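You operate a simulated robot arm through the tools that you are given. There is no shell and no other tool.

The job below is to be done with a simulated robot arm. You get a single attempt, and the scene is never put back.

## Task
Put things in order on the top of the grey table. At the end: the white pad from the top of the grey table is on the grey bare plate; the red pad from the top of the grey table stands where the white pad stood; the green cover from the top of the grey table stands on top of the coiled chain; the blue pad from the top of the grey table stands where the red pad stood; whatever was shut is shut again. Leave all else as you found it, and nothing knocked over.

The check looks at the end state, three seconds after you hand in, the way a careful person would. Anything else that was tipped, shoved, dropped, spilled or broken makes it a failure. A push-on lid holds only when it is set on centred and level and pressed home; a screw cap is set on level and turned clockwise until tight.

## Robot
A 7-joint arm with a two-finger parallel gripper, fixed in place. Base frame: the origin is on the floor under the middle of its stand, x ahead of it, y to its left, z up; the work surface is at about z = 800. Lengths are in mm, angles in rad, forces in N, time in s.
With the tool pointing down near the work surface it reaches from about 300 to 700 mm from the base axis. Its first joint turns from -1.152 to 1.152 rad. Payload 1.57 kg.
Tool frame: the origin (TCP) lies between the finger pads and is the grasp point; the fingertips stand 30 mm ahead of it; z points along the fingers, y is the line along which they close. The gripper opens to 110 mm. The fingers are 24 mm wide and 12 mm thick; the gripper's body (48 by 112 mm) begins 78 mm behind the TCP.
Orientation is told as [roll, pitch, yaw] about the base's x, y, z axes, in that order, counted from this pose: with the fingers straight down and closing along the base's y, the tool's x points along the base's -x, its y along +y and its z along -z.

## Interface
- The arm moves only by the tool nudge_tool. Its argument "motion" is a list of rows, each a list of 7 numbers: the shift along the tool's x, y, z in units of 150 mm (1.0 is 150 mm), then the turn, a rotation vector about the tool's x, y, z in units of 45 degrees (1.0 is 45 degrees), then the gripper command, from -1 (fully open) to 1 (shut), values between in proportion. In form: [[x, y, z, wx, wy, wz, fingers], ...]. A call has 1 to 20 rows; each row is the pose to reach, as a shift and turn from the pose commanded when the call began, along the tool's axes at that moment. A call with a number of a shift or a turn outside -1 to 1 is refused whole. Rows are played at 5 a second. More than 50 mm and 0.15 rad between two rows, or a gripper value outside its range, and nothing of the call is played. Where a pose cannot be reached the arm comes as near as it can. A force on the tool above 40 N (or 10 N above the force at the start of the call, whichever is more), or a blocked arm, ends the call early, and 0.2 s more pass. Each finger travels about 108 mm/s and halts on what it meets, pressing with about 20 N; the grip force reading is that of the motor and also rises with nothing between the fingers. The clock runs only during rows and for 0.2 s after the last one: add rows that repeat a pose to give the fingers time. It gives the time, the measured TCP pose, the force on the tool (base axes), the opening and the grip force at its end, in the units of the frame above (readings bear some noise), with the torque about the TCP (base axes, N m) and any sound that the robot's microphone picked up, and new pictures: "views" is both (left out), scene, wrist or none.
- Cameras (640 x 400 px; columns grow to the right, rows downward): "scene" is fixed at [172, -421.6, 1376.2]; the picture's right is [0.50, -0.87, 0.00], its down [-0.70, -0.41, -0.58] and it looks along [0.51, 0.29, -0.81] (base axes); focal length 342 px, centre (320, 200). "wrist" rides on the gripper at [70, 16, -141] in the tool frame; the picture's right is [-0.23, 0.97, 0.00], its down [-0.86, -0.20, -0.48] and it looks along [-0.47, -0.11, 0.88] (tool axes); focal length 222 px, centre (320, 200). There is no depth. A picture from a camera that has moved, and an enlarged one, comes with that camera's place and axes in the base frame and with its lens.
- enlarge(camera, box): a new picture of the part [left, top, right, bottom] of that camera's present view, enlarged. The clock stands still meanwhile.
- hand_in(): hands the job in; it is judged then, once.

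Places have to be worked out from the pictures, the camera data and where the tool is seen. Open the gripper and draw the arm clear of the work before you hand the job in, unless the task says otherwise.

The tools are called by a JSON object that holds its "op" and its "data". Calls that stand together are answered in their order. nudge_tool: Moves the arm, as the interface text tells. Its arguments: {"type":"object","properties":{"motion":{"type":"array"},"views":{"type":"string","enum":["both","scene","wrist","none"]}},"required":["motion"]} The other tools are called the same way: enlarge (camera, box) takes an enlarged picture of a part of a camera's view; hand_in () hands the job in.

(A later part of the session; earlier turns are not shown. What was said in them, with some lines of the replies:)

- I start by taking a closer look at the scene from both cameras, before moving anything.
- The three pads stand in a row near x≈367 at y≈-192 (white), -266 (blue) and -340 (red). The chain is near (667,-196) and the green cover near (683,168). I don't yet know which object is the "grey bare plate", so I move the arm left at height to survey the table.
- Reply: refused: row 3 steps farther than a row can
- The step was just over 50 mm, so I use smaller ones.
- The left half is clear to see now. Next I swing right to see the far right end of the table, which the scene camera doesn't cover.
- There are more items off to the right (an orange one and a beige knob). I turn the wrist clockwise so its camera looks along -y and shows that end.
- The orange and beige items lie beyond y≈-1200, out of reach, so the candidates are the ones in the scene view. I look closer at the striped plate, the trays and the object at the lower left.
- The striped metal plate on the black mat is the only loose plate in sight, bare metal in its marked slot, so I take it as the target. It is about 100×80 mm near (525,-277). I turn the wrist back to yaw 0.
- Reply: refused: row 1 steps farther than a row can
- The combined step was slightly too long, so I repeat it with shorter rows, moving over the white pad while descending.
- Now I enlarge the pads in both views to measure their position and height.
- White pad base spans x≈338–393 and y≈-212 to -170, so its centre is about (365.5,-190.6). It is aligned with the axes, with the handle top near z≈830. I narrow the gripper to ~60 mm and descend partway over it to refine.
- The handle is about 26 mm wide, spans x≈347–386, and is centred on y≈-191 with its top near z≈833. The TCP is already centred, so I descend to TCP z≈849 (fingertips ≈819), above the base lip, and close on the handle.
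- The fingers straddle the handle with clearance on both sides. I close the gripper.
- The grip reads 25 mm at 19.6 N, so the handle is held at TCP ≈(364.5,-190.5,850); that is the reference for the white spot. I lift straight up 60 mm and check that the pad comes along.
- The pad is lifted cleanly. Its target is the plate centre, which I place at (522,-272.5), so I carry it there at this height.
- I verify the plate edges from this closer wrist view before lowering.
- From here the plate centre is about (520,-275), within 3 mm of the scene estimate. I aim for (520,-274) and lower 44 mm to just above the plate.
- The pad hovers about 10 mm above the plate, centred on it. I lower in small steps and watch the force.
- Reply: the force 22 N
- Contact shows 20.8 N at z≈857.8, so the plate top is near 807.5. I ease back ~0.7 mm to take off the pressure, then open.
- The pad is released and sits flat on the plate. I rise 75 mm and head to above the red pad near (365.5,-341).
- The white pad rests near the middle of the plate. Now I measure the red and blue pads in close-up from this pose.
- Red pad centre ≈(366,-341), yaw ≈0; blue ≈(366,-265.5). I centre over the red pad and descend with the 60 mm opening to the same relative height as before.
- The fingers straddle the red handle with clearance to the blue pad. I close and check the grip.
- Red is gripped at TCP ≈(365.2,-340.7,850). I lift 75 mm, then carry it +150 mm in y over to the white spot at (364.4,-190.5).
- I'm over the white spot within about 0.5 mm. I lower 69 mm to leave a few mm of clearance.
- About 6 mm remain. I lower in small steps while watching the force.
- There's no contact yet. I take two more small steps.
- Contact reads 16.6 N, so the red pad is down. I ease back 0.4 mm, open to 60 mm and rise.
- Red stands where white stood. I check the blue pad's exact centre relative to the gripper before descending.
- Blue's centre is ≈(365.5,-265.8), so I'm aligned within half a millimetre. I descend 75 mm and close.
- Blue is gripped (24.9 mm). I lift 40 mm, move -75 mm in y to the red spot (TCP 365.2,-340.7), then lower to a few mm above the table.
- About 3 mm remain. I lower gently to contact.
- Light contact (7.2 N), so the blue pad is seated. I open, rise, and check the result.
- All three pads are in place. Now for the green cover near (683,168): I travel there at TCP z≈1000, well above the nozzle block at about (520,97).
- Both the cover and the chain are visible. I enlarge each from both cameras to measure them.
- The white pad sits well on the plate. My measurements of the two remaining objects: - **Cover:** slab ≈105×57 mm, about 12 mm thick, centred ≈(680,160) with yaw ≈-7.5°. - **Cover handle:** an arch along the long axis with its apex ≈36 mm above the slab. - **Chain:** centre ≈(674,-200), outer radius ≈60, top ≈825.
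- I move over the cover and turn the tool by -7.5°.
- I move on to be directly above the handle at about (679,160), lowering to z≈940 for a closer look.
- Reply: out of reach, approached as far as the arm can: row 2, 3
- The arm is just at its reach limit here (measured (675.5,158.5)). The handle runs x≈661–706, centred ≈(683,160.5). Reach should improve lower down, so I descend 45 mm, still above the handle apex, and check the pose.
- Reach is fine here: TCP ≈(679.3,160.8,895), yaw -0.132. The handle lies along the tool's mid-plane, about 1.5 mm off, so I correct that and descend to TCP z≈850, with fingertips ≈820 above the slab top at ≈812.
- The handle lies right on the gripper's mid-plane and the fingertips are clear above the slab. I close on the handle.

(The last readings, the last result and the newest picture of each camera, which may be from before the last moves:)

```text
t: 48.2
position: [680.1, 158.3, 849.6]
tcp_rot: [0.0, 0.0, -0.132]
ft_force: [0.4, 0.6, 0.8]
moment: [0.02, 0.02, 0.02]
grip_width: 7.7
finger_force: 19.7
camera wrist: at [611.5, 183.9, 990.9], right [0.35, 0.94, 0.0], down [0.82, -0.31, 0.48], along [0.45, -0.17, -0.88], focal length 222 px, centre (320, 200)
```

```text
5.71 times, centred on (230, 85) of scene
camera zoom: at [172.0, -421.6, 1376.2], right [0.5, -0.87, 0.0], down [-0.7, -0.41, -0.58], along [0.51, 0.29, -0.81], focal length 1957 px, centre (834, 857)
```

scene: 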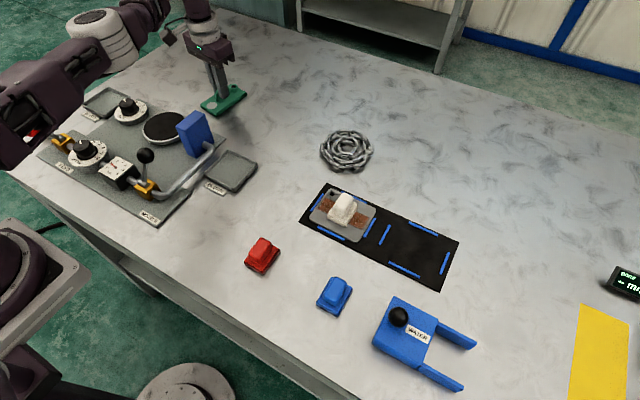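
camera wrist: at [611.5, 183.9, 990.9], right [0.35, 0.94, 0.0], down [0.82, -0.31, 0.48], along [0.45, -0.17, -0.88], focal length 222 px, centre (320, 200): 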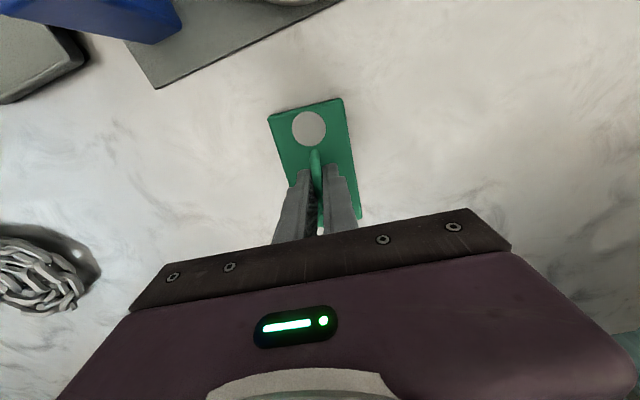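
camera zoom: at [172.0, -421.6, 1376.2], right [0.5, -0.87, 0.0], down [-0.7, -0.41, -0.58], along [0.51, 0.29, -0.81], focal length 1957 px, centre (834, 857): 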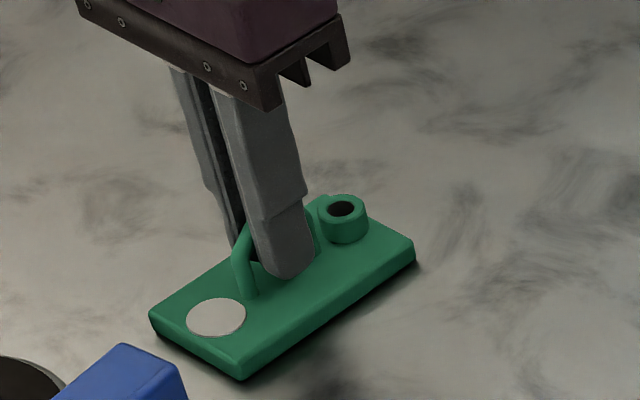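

Gripped at 7.7 mm. I lift straight up 52 mm and check that the cover hangs level and nothing was beneath it.

{"op": "nudge_tool", "data": {"motion": [[0, 0, -0.05, 0, 0, 0, 1], [0, 0, -0.15, 0, 0, 0, 1], [0, 0, -0.25, 0, 0, 0, 1], [0, 0, -0.35, 0, 0, 0, 1], [0, 0, -0.35, 0, 0, 0, 1]], "views": "both"}}

{"op": "enlarge", "data": {"camera": "scene", "box": [170, 40, 290, 130]}}

```text
t: 49.4
position: [680.0, 157.8, 903.3]
tcp_rot: [0.002, -0.002, -0.134]
ft_force: [-0.2, -0.1, -2.8]
moment: [-0.01, 0.02, 0.01]
grip_width: 7.7
finger_force: 20.1
camera wrist: at [612.2, 184.1, 1044.4], right [0.35, 0.94, 0.0], down [0.82, -0.31, 0.48], along [0.45, -0.17, -0.88], focal length 222 px, centre (320, 200)
```

scene: 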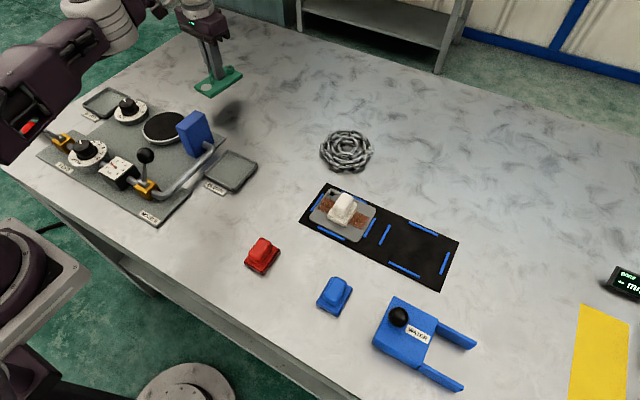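
wrist: 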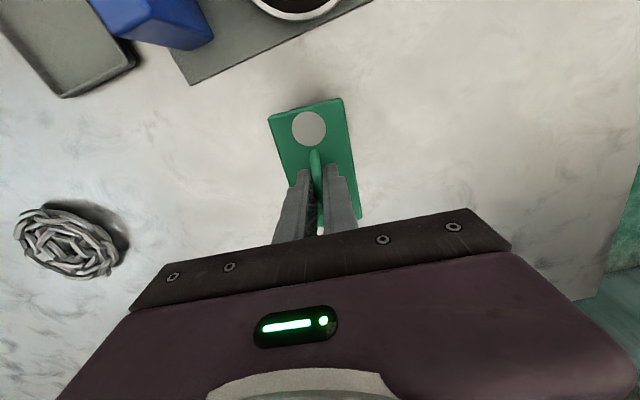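

```text
4.44 times, centred on (230, 85) of scene
camera zoom: at [172.1, -421.6, 1376.2], right [0.5, -0.87, 0.0], down [-0.7, -0.41, -0.58], along [0.51, 0.29, -0.81], focal length 1522 px, centre (720, 711)
```

zoom: 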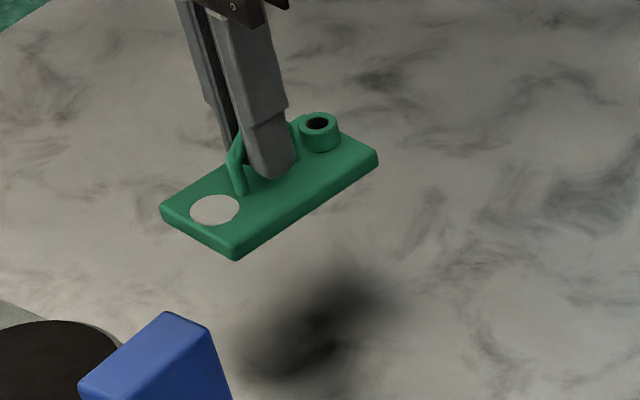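

The cover is up, level, and weighs about 2.8 N. I carry it toward the chain at this height, bottom ≈852 and well above the chain.

{"op": "nudge_tool", "data": {"motion": [[0.002, -0.12, 0, 0, 0, 0, 1], [0.004, -0.3, 0, 0, 0, 0, 1], [0.006, -0.5, 0, 0, 0, 0, 1], [0.008, -0.7, 0, 0, 0, 0, 1], [0.009, -0.87, 0, 0, 0, 0, 1], [0.009, -0.943, 0, 0, 0, 0, 1]], "views": "none"}}

{"op": "nudge_tool", "data": {"motion": [[-0.01, -0.12, 0, 0, 0, 0, 1], [-0.03, -0.3, 0, 0, 0, 0, 1], [-0.05, -0.5, 0, 0, 0, 0, 1], [-0.07, -0.7, 0, 0, 0, 0, 1], [-0.085, -0.8, 0, 0, 0, 0, 1]], "views": "both"}}

```text
t: 50.8
position: [660.3, 18.4, 901.8]
tcp_rot: [0.002, -0.001, -0.133]
ft_force: [0.2, -0.4, -2.5]
moment: [-0.02, 0.01, -0.01]
grip_width: 7.6
finger_force: 20.0
```

```text
t: 52.0
position: [656.4, -102.9, 901.3]
tcp_rot: [0.0, 0.001, -0.133]
ft_force: [0.8, -0.3, -3.5]
moment: [0.01, -0.01, 0.04]
grip_width: 7.6
finger_force: 19.8
camera wrist: at [589.0, -76.9, 1044.2], right [0.35, 0.94, 0.0], down [0.82, -0.31, 0.48], along [0.45, -0.17, -0.88], focal length 222 px, centre (320, 200)
```

scene: 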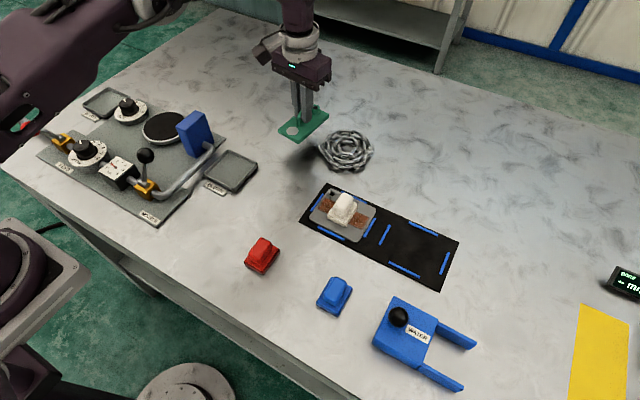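
wrist: 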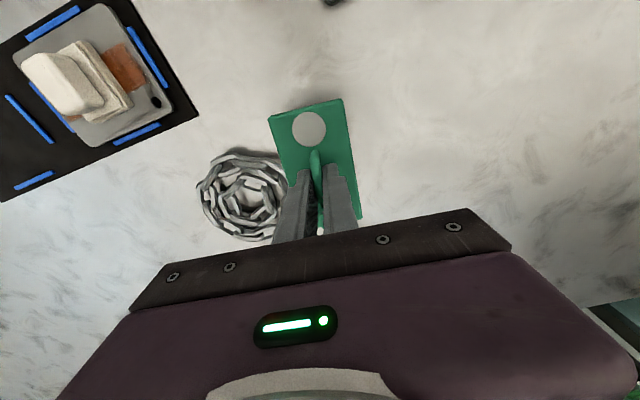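

The chain is now in close view. I enlarge it from both cameras to fix its centre.

{"op": "enlarge", "data": {"camera": "wrist", "box": [180, 130, 310, 250]}}

{"op": "enlarge", "data": {"camera": "scene", "box": [270, 80, 390, 190]}}

```text
3.33 times, centred on (245, 190) of wrist
camera zoom: at [589.0, -76.9, 1044.2], right [0.35, 0.94, 0.0], down [0.82, -0.31, 0.48], along [0.45, -0.17, -0.88], focal length 740 px, centre (570, 233)
```

zoom: 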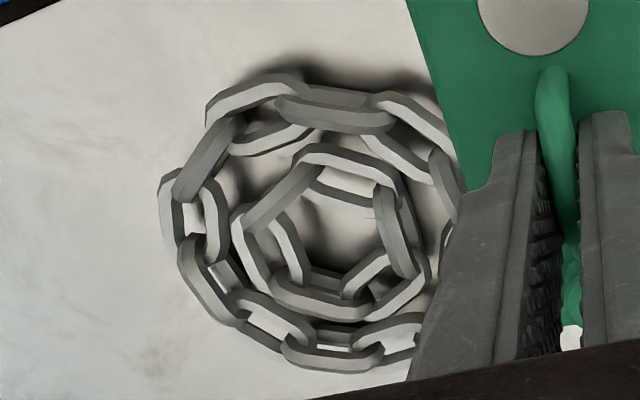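

```text
3.64 times, centred on (330, 135) of scene
camera zoom: at [172.1, -421.6, 1376.2], right [0.5, -0.87, 0.0], down [-0.7, -0.41, -0.58], along [0.51, 0.29, -0.81], focal length 1246 px, centre (284, 436)
```

zoom: 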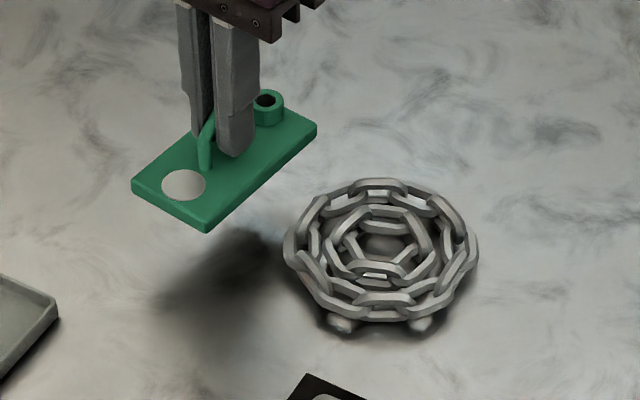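

Combining both views, the chain centre is ≈(675,-199.5) with radius ≈61. The slab centre lies ~2.5 mm beyond the TCP along its long axis, so I aim the TCP at (672.5,-199.2), staying at height.

{"op": "nudge_tool", "data": {"motion": [[-0.03, -0.1, 0, 0, 0, 0, 1], [-0.08, -0.26, 0, 0, 0, 0, 1], [-0.13, -0.43, 0, 0, 0, 0, 1], [-0.17, -0.56, 0, 0, 0, 0, 1], [-0.192, -0.628, 0, 0, 0, 0, 1], [-0.192, -0.628, 0.07, 0, 0, 0, 1], [-0.192, -0.628, 0.07, 0, 0, 0, 1]], "views": "both"}}

{"op": "enlarge", "data": {"camera": "scene", "box": [290, 80, 410, 190]}}

{"op": "enlarge", "data": {"camera": "wrist", "box": [240, 80, 400, 240]}}

```text
t: 53.6
position: [668.1, -197.0, 891.7]
tcp_rot: [0.001, 0.0, -0.133]
ft_force: [-0.1, 0.8, -2.4]
moment: [-0.04, -0.03, 0.02]
grip_width: 7.7
finger_force: 19.9
out of reach, approached as far as the arm can: row 4, 5, 6, 7
camera wrist: at [600.3, -171.6, 1033.1], right [0.35, 0.94, 0.0], down [0.82, -0.31, 0.48], along [0.45, -0.17, -0.88], focal length 222 px, centre (320, 200)
```

scene: 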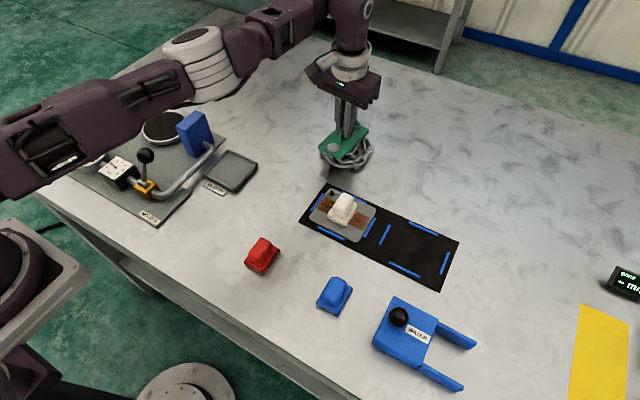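
wrist: 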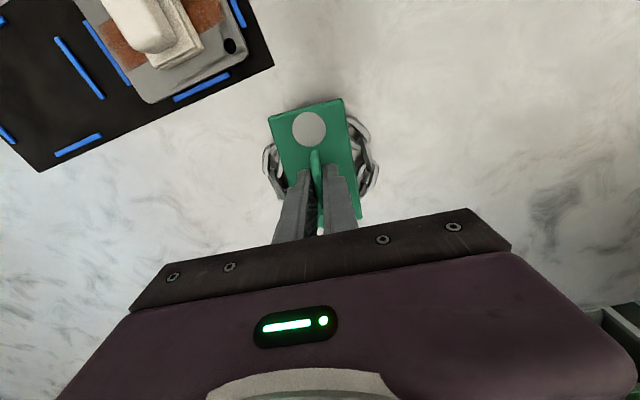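

```text
3.64 times, centred on (350, 135) of scene
camera zoom: at [172.1, -421.6, 1376.2], right [0.5, -0.87, 0.0], down [-0.7, -0.41, -0.58], along [0.51, 0.29, -0.81], focal length 1246 px, centre (211, 436)
```

zoom: 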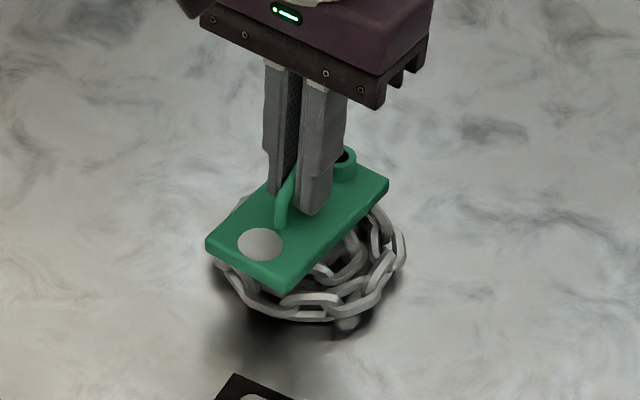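

```text
2.50 times, centred on (320, 160) of wrist
camera zoom: at [600.3, -171.6, 1033.1], right [0.35, 0.94, 0.0], down [0.82, -0.31, 0.48], along [0.45, -0.17, -0.88], focal length 555 px, centre (320, 300)
```

zoom: 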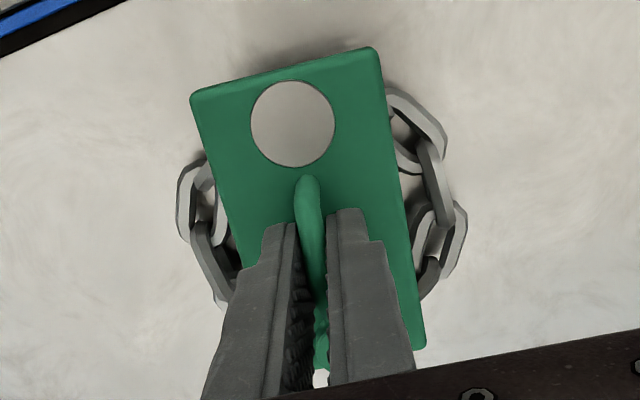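

The cover is over the chain and aligned laterally; the arm is at its reach limit, about 4 mm short radially, which still leaves it well inside the chain's 61 mm radius. I lower gradually; the extra reach lower down should close the gap.

{"op": "nudge_tool", "data": {"motion": [[0, 0, 0.02, 0, 0, 0, 1], [0, 0, 0.04, 0, 0, 0, 1], [0, 0, 0.053, 0, 0, 0, 1], [0, 0, 0.053, 0, 0, 0, 1]], "views": "scene"}}

{"op": "enlarge", "data": {"camera": "scene", "box": [300, 100, 400, 190]}}

```text
t: 54.6
position: [667.2, -195.7, 882.9]
tcp_rot: [-0.001, 0.0, -0.133]
ft_force: [-0.1, 0.2, -2.9]
moment: [0.03, 0.02, -0.01]
grip_width: 7.6
finger_force: 20.4
```

scene: 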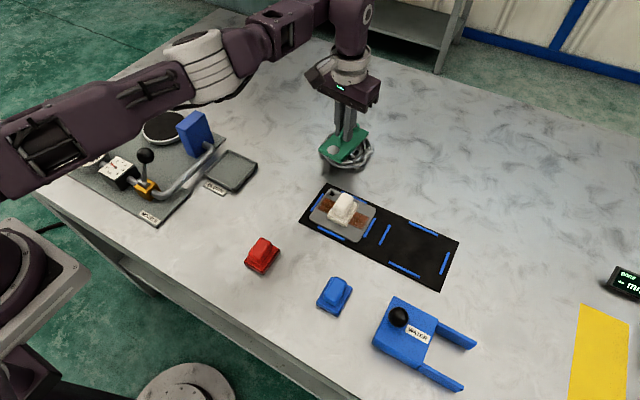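

```text
4.44 times, centred on (350, 145) of scene
camera zoom: at [172.1, -421.6, 1376.2], right [0.5, -0.87, 0.0], down [-0.7, -0.41, -0.58], along [0.51, 0.29, -0.81], focal length 1522 px, centre (187, 444)
```

zoom: 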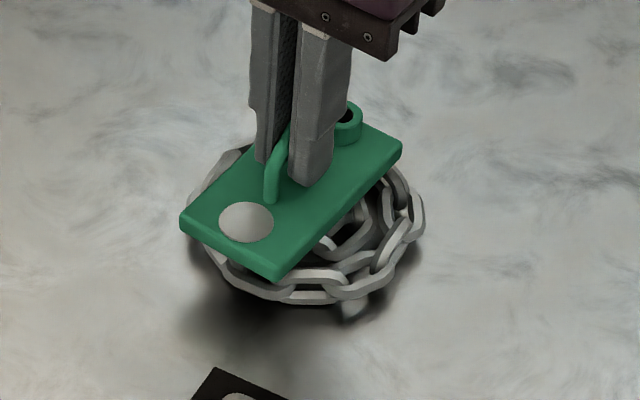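

The slab centre is now ≈(668.5,-196.3) versus the chain centre ≈(675,-200). I try nudging outward about 5 mm at this lower height to centre it better.

{"op": "nudge_tool", "data": {"motion": [[-0.018, -0.009, 0, 0, 0, 0, 1], [-0.035, -0.018, 0, 0, 0, 0, 1], [-0.035, -0.018, 0, 0, 0, 0, 1], [-0.035, -0.018, 0, 0, 0, 0, 1]], "views": "both"}}

```text
t: 55.6
position: [667.8, -198.6, 883.5]
tcp_rot: [0.002, -0.002, -0.133]
ft_force: [0.2, -0.3, -3.1]
moment: [-0.03, 0.02, 0.0]
grip_width: 7.7
finger_force: 19.9
out of reach, approached as far as the arm can: row 1, 2, 3, 4
camera wrist: at [599.9, -173.2, 1025.4], right [0.35, 0.94, 0.0], down [0.82, -0.31, 0.48], along [0.45, -0.17, -0.88], focal length 222 px, centre (320, 200)
```

scene: 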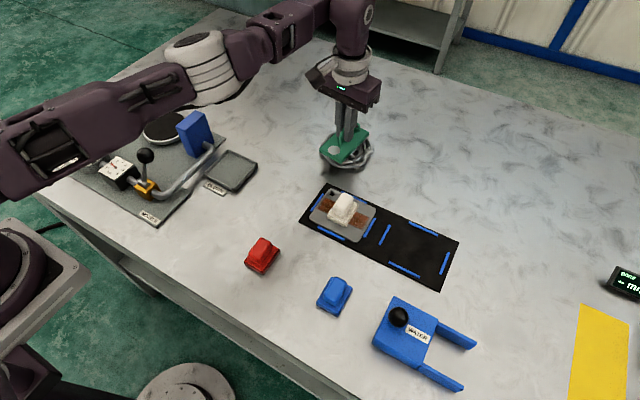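
wrist: 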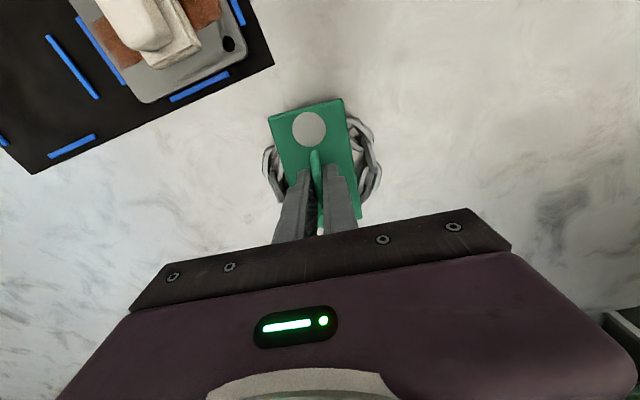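

The arm is at its limit (r≈696), leaving the slab ~5 mm short of the chain's centre, which is well within its support. I lower in small steps and watch the force.

{"op": "nudge_tool", "data": {"motion": [[0, 0, 0.008, 0, 0, 0, 1], [0, 0, 0.016, 0, 0, 0, 1], [0, 0, 0.02, 0, 0, 0, 1], [0, 0, 0.02, 0, 0, 0, 1]], "views": "none"}}

{"op": "nudge_tool", "data": {"motion": [[0, 0, 0.007, 0, 0, 0, 1], [0, 0, 0.007, 0, 0, 0, 1]], "views": "scene"}}

{"op": "enlarge", "data": {"camera": "scene", "box": [300, 100, 400, 190]}}

```text
t: 56.6
position: [667.9, -197.2, 880.4]
tcp_rot: [0.0, -0.002, -0.131]
ft_force: [-0.2, -0.2, -1.7]
moment: [-0.01, 0.03, 0.0]
grip_width: 7.7
finger_force: 19.7
```

```text
t: 57.2
position: [667.4, -199.5, 879.0]
tcp_rot: [0.0, -0.001, -0.133]
ft_force: [-0.6, -0.3, -2.3]
moment: [0.01, 0.0, -0.02]
grip_width: 7.7
finger_force: 20.5
```

scene: 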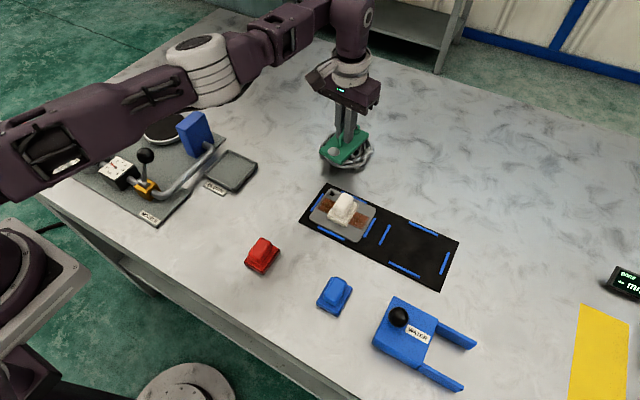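

```text
4.44 times, centred on (350, 145) of scene
camera zoom: at [172.1, -421.6, 1376.2], right [0.5, -0.87, 0.0], down [-0.7, -0.41, -0.58], along [0.51, 0.29, -0.81], focal length 1522 px, centre (187, 444)
```

zoom: 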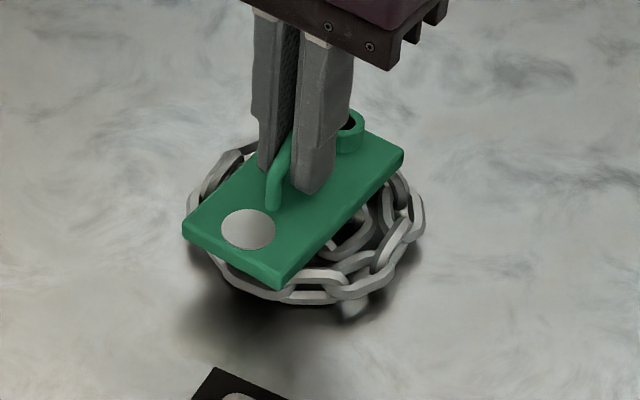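

No contact yet (bottom ≈830). I continue in ~1 mm steps, each checked for force.

{"op": "nudge_tool", "data": {"motion": [[0, 0, 0.007, 0, 0, 0, 1], [0, 0, 0.007, 0, 0, 0, 1]], "views": "none"}}

{"op": "nudge_tool", "data": {"motion": [[0, 0, 0.007, 0, 0, 0, 1], [0, 0, 0.007, 0, 0, 0, 1]], "views": "none"}}

{"op": "nudge_tool", "data": {"motion": [[0, 0, 0.007, 0, 0, 0, 1], [0, 0, 0.007, 0, 0, 0, 1]], "views": "scene"}}

{"op": "enlarge", "data": {"camera": "scene", "box": [300, 100, 400, 190]}}

```text
t: 57.8
position: [667.4, -198.1, 877.9]
tcp_rot: [0.001, 0.0, -0.132]
ft_force: [0.4, 0.0, -2.4]
moment: [-0.04, -0.03, 0.0]
grip_width: 7.6
finger_force: 19.8
```

```text
t: 58.4
position: [668.2, -197.8, 877.2]
tcp_rot: [0.001, -0.003, -0.134]
ft_force: [0.7, 1.1, -3.2]
moment: [0.01, -0.01, 0.02]
grip_width: 7.7
finger_force: 20.3
```

```text
t: 59.0
position: [667.3, -198.7, 876.3]
tcp_rot: [0.0, -0.003, -0.131]
ft_force: [0.3, 0.8, -2.6]
moment: [0.01, 0.0, 0.0]
grip_width: 7.6
finger_force: 20.1
```

scene: 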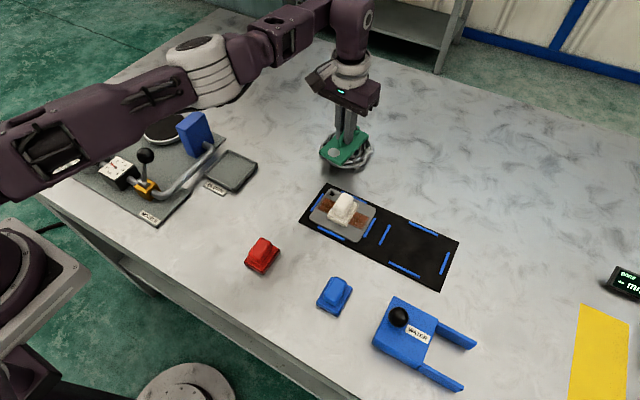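

```text
4.44 times, centred on (350, 145) of scene
camera zoom: at [172.1, -421.6, 1376.2], right [0.5, -0.87, 0.0], down [-0.7, -0.41, -0.58], along [0.51, 0.29, -0.81], focal length 1522 px, centre (187, 444)
```

zoom: 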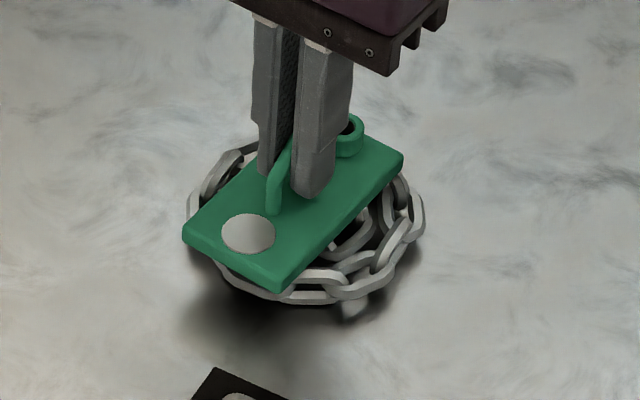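

Still free at bottom ≈826.5. At this lower height I try again for a few mm outward before setting down.

{"op": "nudge_tool", "data": {"motion": [[-0.015, -0.004, 0, 0, 0, 0, 1], [-0.03, -0.008, 0, 0, 0, 0, 1], [-0.03, -0.008, 0, 0, 0, 0, 1]], "views": "wrist"}}

```text
t: 59.8
position: [666.7, -198.8, 877.1]
tcp_rot: [0.0, -0.001, -0.132]
ft_force: [0.9, 0.0, -2.5]
moment: [0.02, -0.01, 0.0]
grip_width: 7.8
finger_force: 20.6
out of reach, approached as far as the arm can: row 2, 3
camera wrist: at [599.8, -173.2, 1018.1], right [0.35, 0.94, 0.0], down [0.82, -0.31, 0.48], along [0.45, -0.17, -0.88], focal length 222 px, centre (320, 200)
```

wrist: 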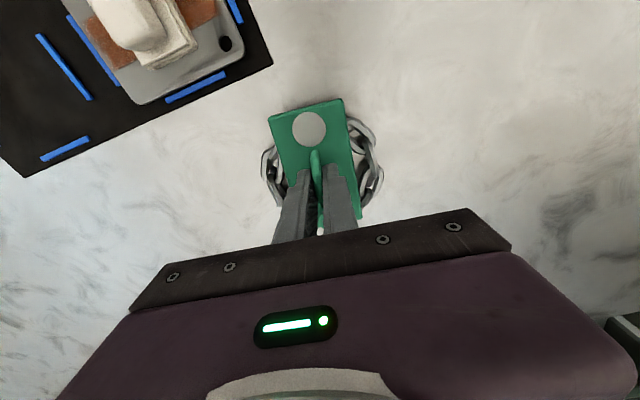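

The reach is exhausted here, so I accept the ~5 mm offset and continue lowering until contact.

{"op": "nudge_tool", "data": {"motion": [[0, 0, 0.007, 0, 0, 0, 1], [0, 0, 0.007, 0, 0, 0, 1]], "views": "none"}}

{"op": "nudge_tool", "data": {"motion": [[0, 0, 0.007, 0, 0, 0, 1], [0, 0, 0.007, 0, 0, 0, 1]], "views": "none"}}

{"op": "nudge_tool", "data": {"motion": [[0, 0, 0.007, 0, 0, 0, 1], [0, 0, 0.007, 0, 0, 0, 1]], "views": "both"}}

{"op": "enlarge", "data": {"camera": "scene", "box": [300, 100, 400, 190]}}

```text
t: 60.4
position: [667.1, -198.1, 876.2]
tcp_rot: [0.001, -0.003, -0.133]
ft_force: [-0.4, -0.9, -2.6]
moment: [0.03, -0.04, 0.03]
grip_width: 7.8
finger_force: 19.8
```

```text
t: 61.0
position: [667.1, -198.8, 873.4]
tcp_rot: [0.0, -0.002, -0.133]
ft_force: [-1.0, 0.1, -1.9]
moment: [0.0, 0.0, -0.03]
grip_width: 7.7
finger_force: 19.9
```

```text
t: 61.6
position: [667.2, -199.0, 873.8]
tcp_rot: [-0.002, 0.0, -0.133]
ft_force: [-2.0, -1.1, 12.4]
moment: [0.05, 0.49, 0.0]
grip_width: 7.7
finger_force: 19.9
camera wrist: at [599.4, -173.1, 1015.6], right [0.35, 0.94, 0.0], down [0.82, -0.31, 0.48], along [0.45, -0.17, -0.88], focal length 222 px, centre (320, 200)
```

scene: 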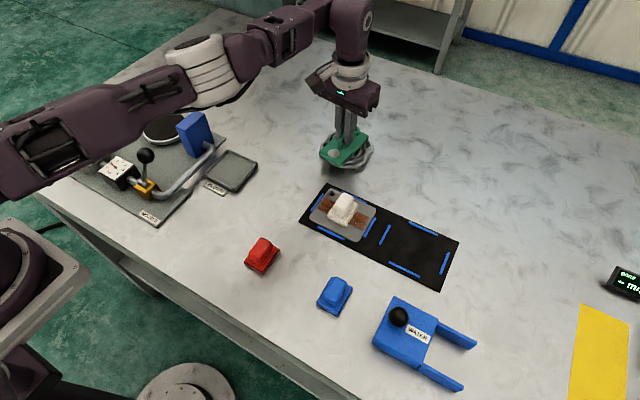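
wrist: 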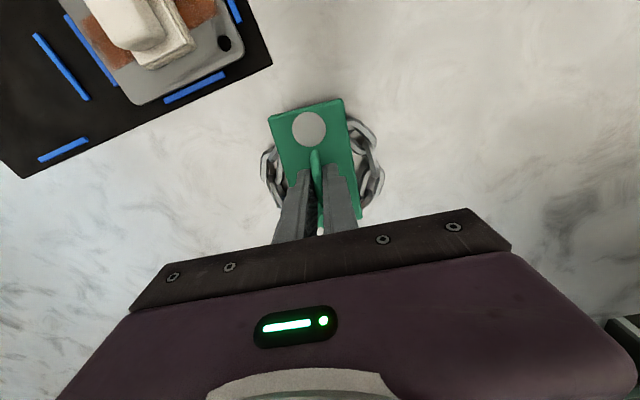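

```text
4.44 times, centred on (350, 145) of scene
camera zoom: at [171.8, -421.5, 1376.3], right [0.5, -0.87, 0.0], down [-0.7, -0.41, -0.58], along [0.51, 0.29, -0.81], focal length 1522 px, centre (187, 444)
```

zoom: 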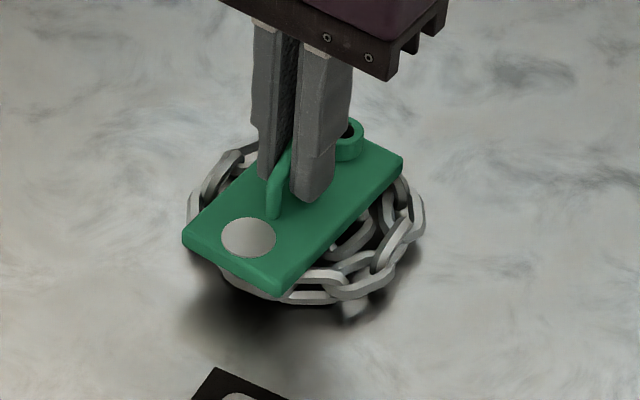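

Contact at TCP z≈874 (bottom ≈824), about 15 N, bearing first on the near-side links. I ease up 0.4 mm to take off the pressure, then open slowly so the cover settles.

{"op": "nudge_tool", "data": {"motion": [[0, 0, -0.003, 0, 0, 0, 1], [0, 0, -0.003, 0, 0, 0, 1]], "views": "none"}}

{"op": "nudge_tool", "data": {"motion": [[0, 0, 0, 0, 0, 0, 0.84], [0, 0, 0, 0, 0, 0, 0.8], [0, 0, 0, 0, 0, 0, 0.7], [0, 0, 0, 0, 0, 0, 0.7]], "views": "both"}}

{"op": "enlarge", "data": {"camera": "scene", "box": [300, 100, 400, 190]}}

```text
t: 62.2
position: [666.7, -198.4, 873.0]
tcp_rot: [0.0, 0.0, -0.134]
ft_force: [0.2, -2.3, 11.0]
moment: [0.01, 0.08, 0.0]
grip_width: 7.8
finger_force: 20.4
```

```text
t: 63.2
position: [667.7, -199.1, 872.9]
tcp_rot: [-0.001, -0.001, -0.132]
ft_force: [-0.6, -0.7, 1.1]
moment: [0.01, -0.01, 0.04]
grip_width: 16.5
finger_force: 0.0
camera wrist: at [599.5, -172.9, 1015.2], right [0.35, 0.94, 0.0], down [0.82, -0.31, 0.48], along [0.45, -0.17, -0.88], focal length 222 px, centre (320, 200)
```

scene: 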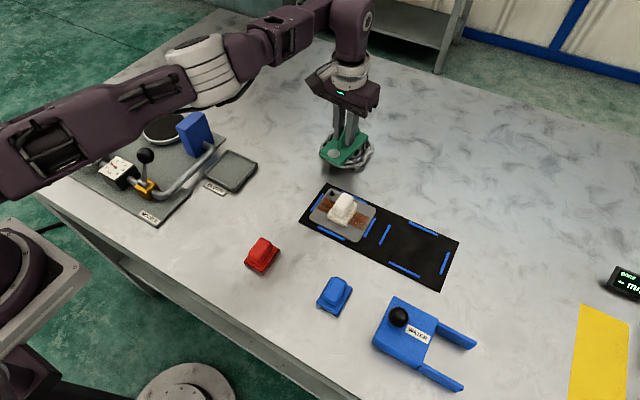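
wrist: 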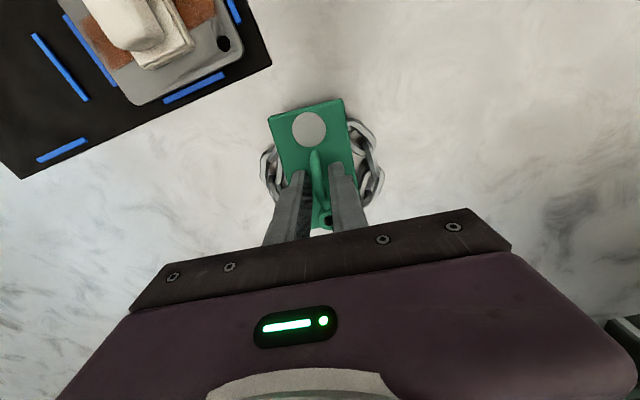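

```text
4.44 times, centred on (350, 145) of scene
camera zoom: at [172.0, -421.6, 1376.2], right [0.5, -0.87, 0.0], down [-0.7, -0.41, -0.58], along [0.51, 0.29, -0.81], focal length 1522 px, centre (187, 444)
```

zoom: 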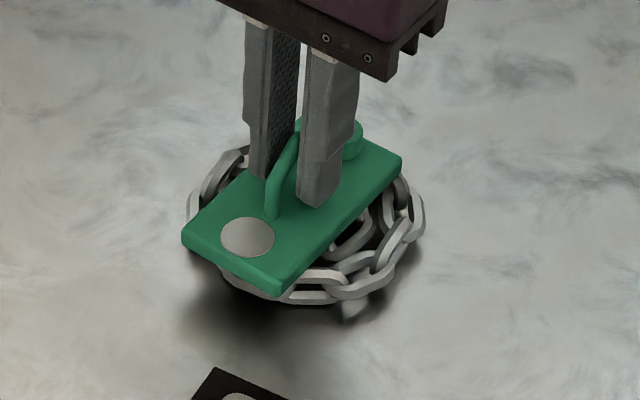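

The cover rests stably and level on the chain with the grip released. I open further and rise, drifting slightly inward along the handle so the arm stays within reach.

{"op": "nudge_tool", "data": {"motion": [[0, 0, 0, 0, 0, 0, 0.4], [0, 0, 0, 0, 0, 0, 0.2], [0, 0, 0, 0, 0, 0, 0.2]], "views": "wrist"}}

{"op": "nudge_tool", "data": {"motion": [[0.005, 0, -0.07, 0, 0, 0, 0.2], [0.015, 0, -0.16, 0, 0, 0, 0.2], [0.03, 0, -0.28, 0, 0, 0, 0.2], [0.06, 0, -0.42, 0, 0, 0, 0.2], [0.1, 0, -0.56, 0, 0, 0, 0.2]], "views": "both"}}

{"op": "enlarge", "data": {"camera": "scene", "box": [300, 100, 400, 190]}}

```text
t: 64.0
position: [668.1, -197.5, 873.1]
tcp_rot: [-0.001, -0.002, -0.134]
ft_force: [-1.0, -0.3, -0.6]
moment: [-0.05, 0.03, 0.0]
grip_width: 44.2
finger_force: 0.1
camera wrist: at [599.5, -172.9, 1015.2], right [0.35, 0.94, 0.0], down [0.82, -0.31, 0.48], along [0.45, -0.17, -0.88], focal length 222 px, centre (320, 200)
```

wrist: 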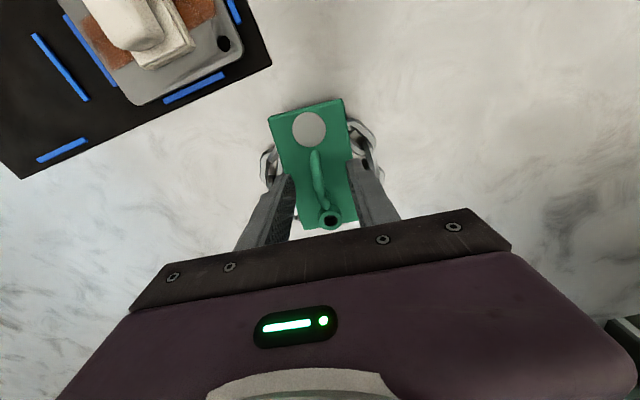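

```text
t: 65.2
position: [653.1, -196.4, 956.0]
tcp_rot: [0.0, 0.0, -0.133]
ft_force: [0.3, 0.1, 0.4]
moment: [0.02, -0.01, -0.01]
grip_width: 44.1
finger_force: 0.1
camera wrist: at [584.7, -171.2, 1099.5], right [0.35, 0.94, 0.0], down [0.82, -0.31, 0.48], along [0.45, -0.17, -0.88], focal length 222 px, centre (320, 200)
```

scene: 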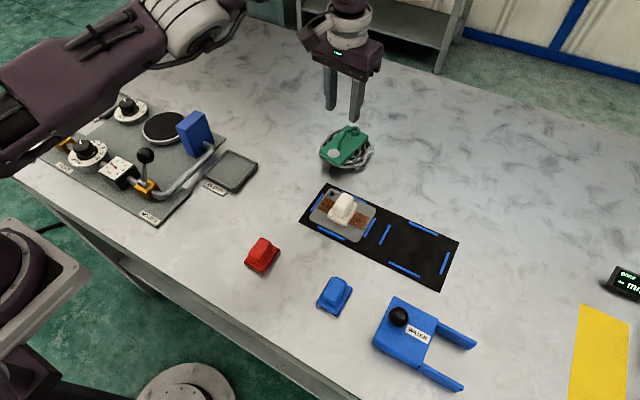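
wrist: 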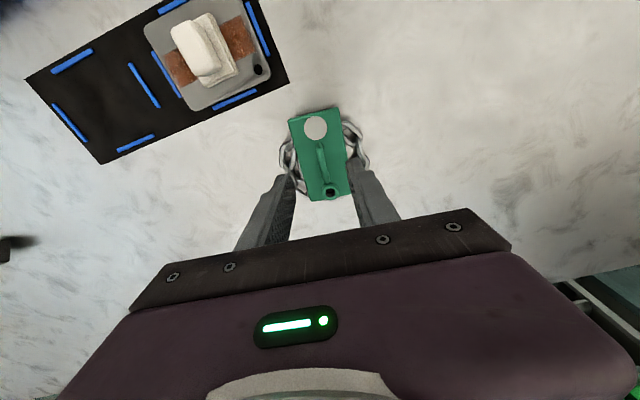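

```text
4.44 times, centred on (350, 145) of scene
camera zoom: at [172.0, -421.6, 1376.2], right [0.5, -0.87, 0.0], down [-0.7, -0.41, -0.58], along [0.51, 0.29, -0.81], focal length 1522 px, centre (187, 444)
```

zoom: 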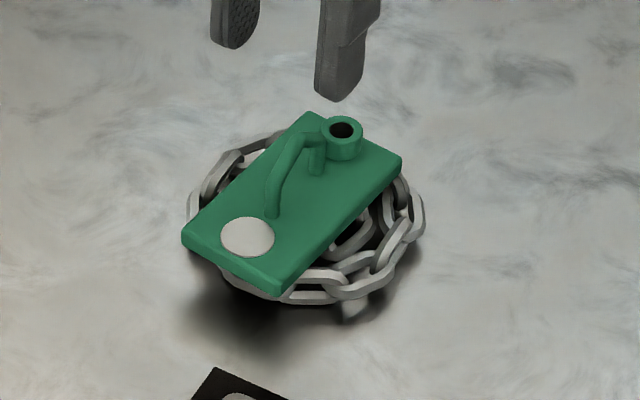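

The cover stands on the chain, untouched by the fingers. I inspect it from above to judge centring and level.

{"op": "enlarge", "data": {"camera": "wrist", "box": [260, 90, 390, 220]}}

{"op": "enlarge", "data": {"camera": "scene", "box": [310, 110, 385, 180]}}

{"op": "enlarge", "data": {"camera": "scene", "box": [230, 170, 420, 330]}}

```text
3.08 times, centred on (325, 155) of wrist
camera zoom: at [584.7, -171.2, 1099.5], right [0.35, 0.94, 0.0], down [0.82, -0.31, 0.48], along [0.45, -0.17, -0.88], focal length 684 px, centre (305, 338)
```

zoom: 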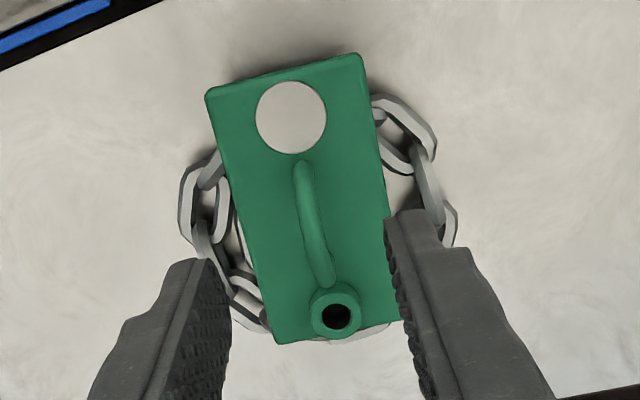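

```text
5.71 times, centred on (348, 145) of scene
camera zoom: at [172.0, -421.6, 1376.2], right [0.5, -0.87, 0.0], down [-0.7, -0.41, -0.58], along [0.51, 0.29, -0.81], focal length 1957 px, centre (163, 514)
```

zoom: 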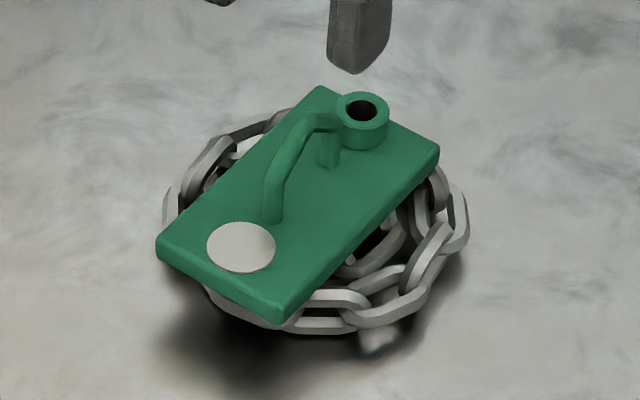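

```text
2.50 times, centred on (325, 250) of scene
camera zoom: at [172.0, -421.6, 1376.2], right [0.5, -0.87, 0.0], down [-0.7, -0.41, -0.58], along [0.51, 0.29, -0.81], focal length 856 px, centre (308, 75)
```

zoom: 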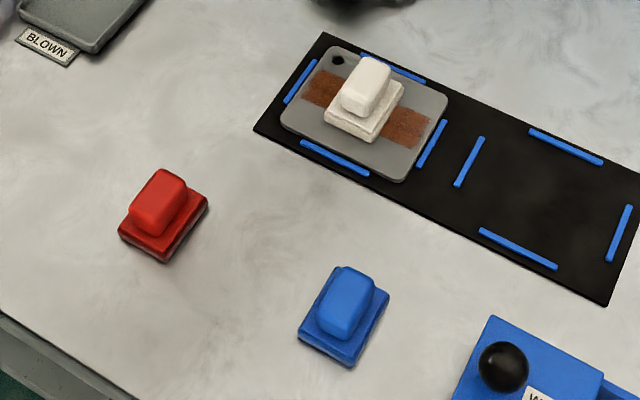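

Everything looks right: red is at the white spot, blue at the red spot, white on the plate, and the cover sits level on the chain. I draw the arm up and back, opening the gripper fully.

{"op": "nudge_tool", "data": {"motion": [[0.15, 0, -0.2, 0, 0, 0, 0.2], [0.35, 0, -0.4, 0, 0, 0, -0.2], [0.55, 0, -0.6, 0, 0, 0, -0.6], [0.75, 0, -0.8, 0, 0, 0, -1], [0.95, 0, -0.95, 0, 0, 0, -1], [1.0, 0, -0.95, 0, 0, 0, -1]], "views": "none"}}

{"op": "nudge_tool", "data": {"motion": [[0.2, 0.1, 0, 0, 0, -0.05, -1], [0.4, 0.2, 0, 0, 0, -0.1, -1], [0.6, 0.3, 0, 0, 0, -0.167, -1], [0.6, 0.3, 0, 0, 0, -0.167, -1]], "views": "both"}}

```text
t: 66.6
position: [503.6, -176.2, 1100.5]
tcp_rot: [0.001, 0.0, -0.133]
ft_force: [0.1, 0.0, 0.1]
moment: [-0.01, 0.0, 0.0]
grip_width: 109.9
finger_force: 0.1
```

```text
t: 67.6
position: [419.8, -120.2, 1100.0]
tcp_rot: [0.0, -0.002, 0.0]
ft_force: [0.0, -0.1, 0.4]
moment: [0.01, 0.01, -0.03]
grip_width: 110.0
finger_force: 0.0
camera wrist: at [349.2, -102.9, 1241.9], right [0.23, 0.97, 0.0], down [0.85, -0.2, 0.48], along [0.47, -0.11, -0.88], focal length 222 px, centre (320, 200)
```

scene: 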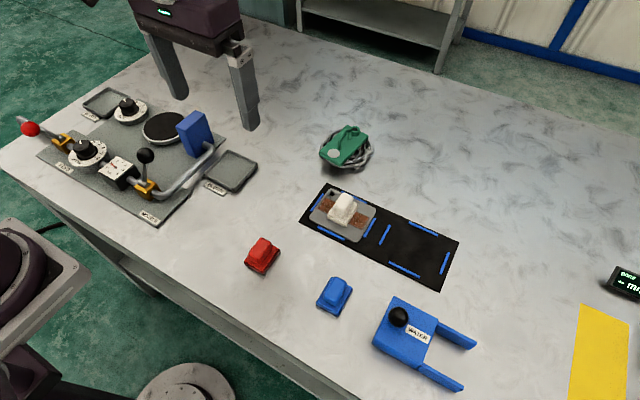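
wrist: 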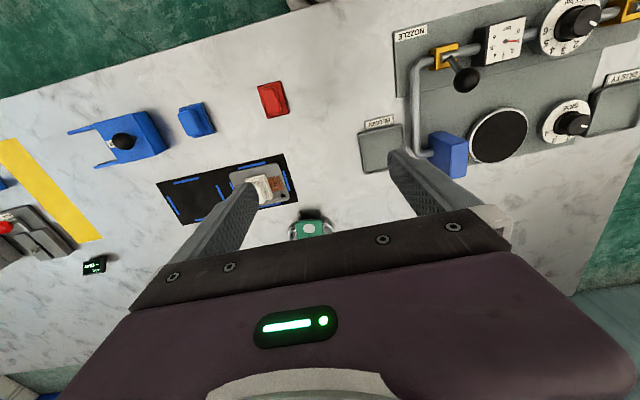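

The arm is clear. As a last check I compare the pads' places with my earlier close-up, using the same box.

{"op": "enlarge", "data": {"camera": "scene", "box": [235, 225, 365, 325]}}

{"op": "enlarge", "data": {"camera": "scene", "box": [295, 115, 395, 250]}}

```text
4.00 times, centred on (300, 275) of scene
camera zoom: at [172.0, -421.6, 1376.2], right [0.5, -0.87, 0.0], down [-0.7, -0.41, -0.58], along [0.51, 0.29, -0.81], focal length 1370 px, centre (400, -100)
```

zoom: 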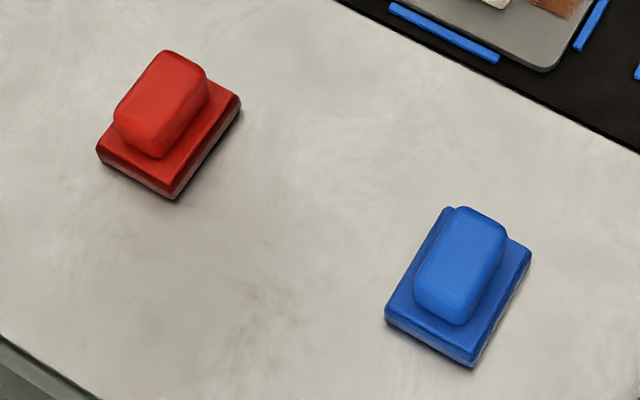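

```text
2.96 times, centred on (345, 182) of scene
camera zoom: at [172.0, -421.6, 1376.2], right [0.5, -0.87, 0.0], down [-0.7, -0.41, -0.58], along [0.51, 0.29, -0.81], focal length 1015 px, centre (246, 252)
```

zoom: 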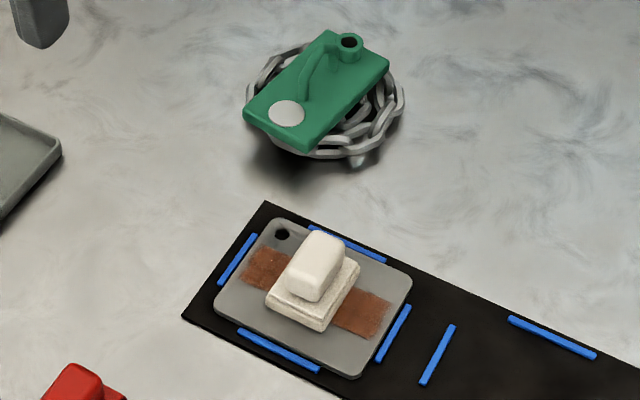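

Red and blue match the old white and red places almost pixel for pixel. The white pad is on the plate, the cover stands on the chain, nothing else has moved, and the gripper is open and clear, so I hand the job in.

{"op": "hand_in", "data": {}}

```text
The job is handed in.
```

I finished the job and handed it in; the last pictures show every piece where the task asked for it.

- **White pad:** it sits flat near the middle of the metal plate on the black mat. I took that to be the "grey bare plate", since it was the only loose plate I could see within reach. It does carry a rust-brown stripe, so this was a judgement call.
- **Red pad:** it stands where the white pad stood, matching the earlier close-up almost exactly.
- **Blue pad:** it stands where the red pad stood, matching within about a millimetre or two.
- **Green cover:** it rests level and steady on top of the coiled chain. The arm was at the limit of its reach there, so the cover is about 5 mm off the chain's centre.

I didn't open anything along the way, so there was nothing to shut again. In the last pictures nothing else looks moved or knocked over. The gripper was open and well clear of the work when I handed in.
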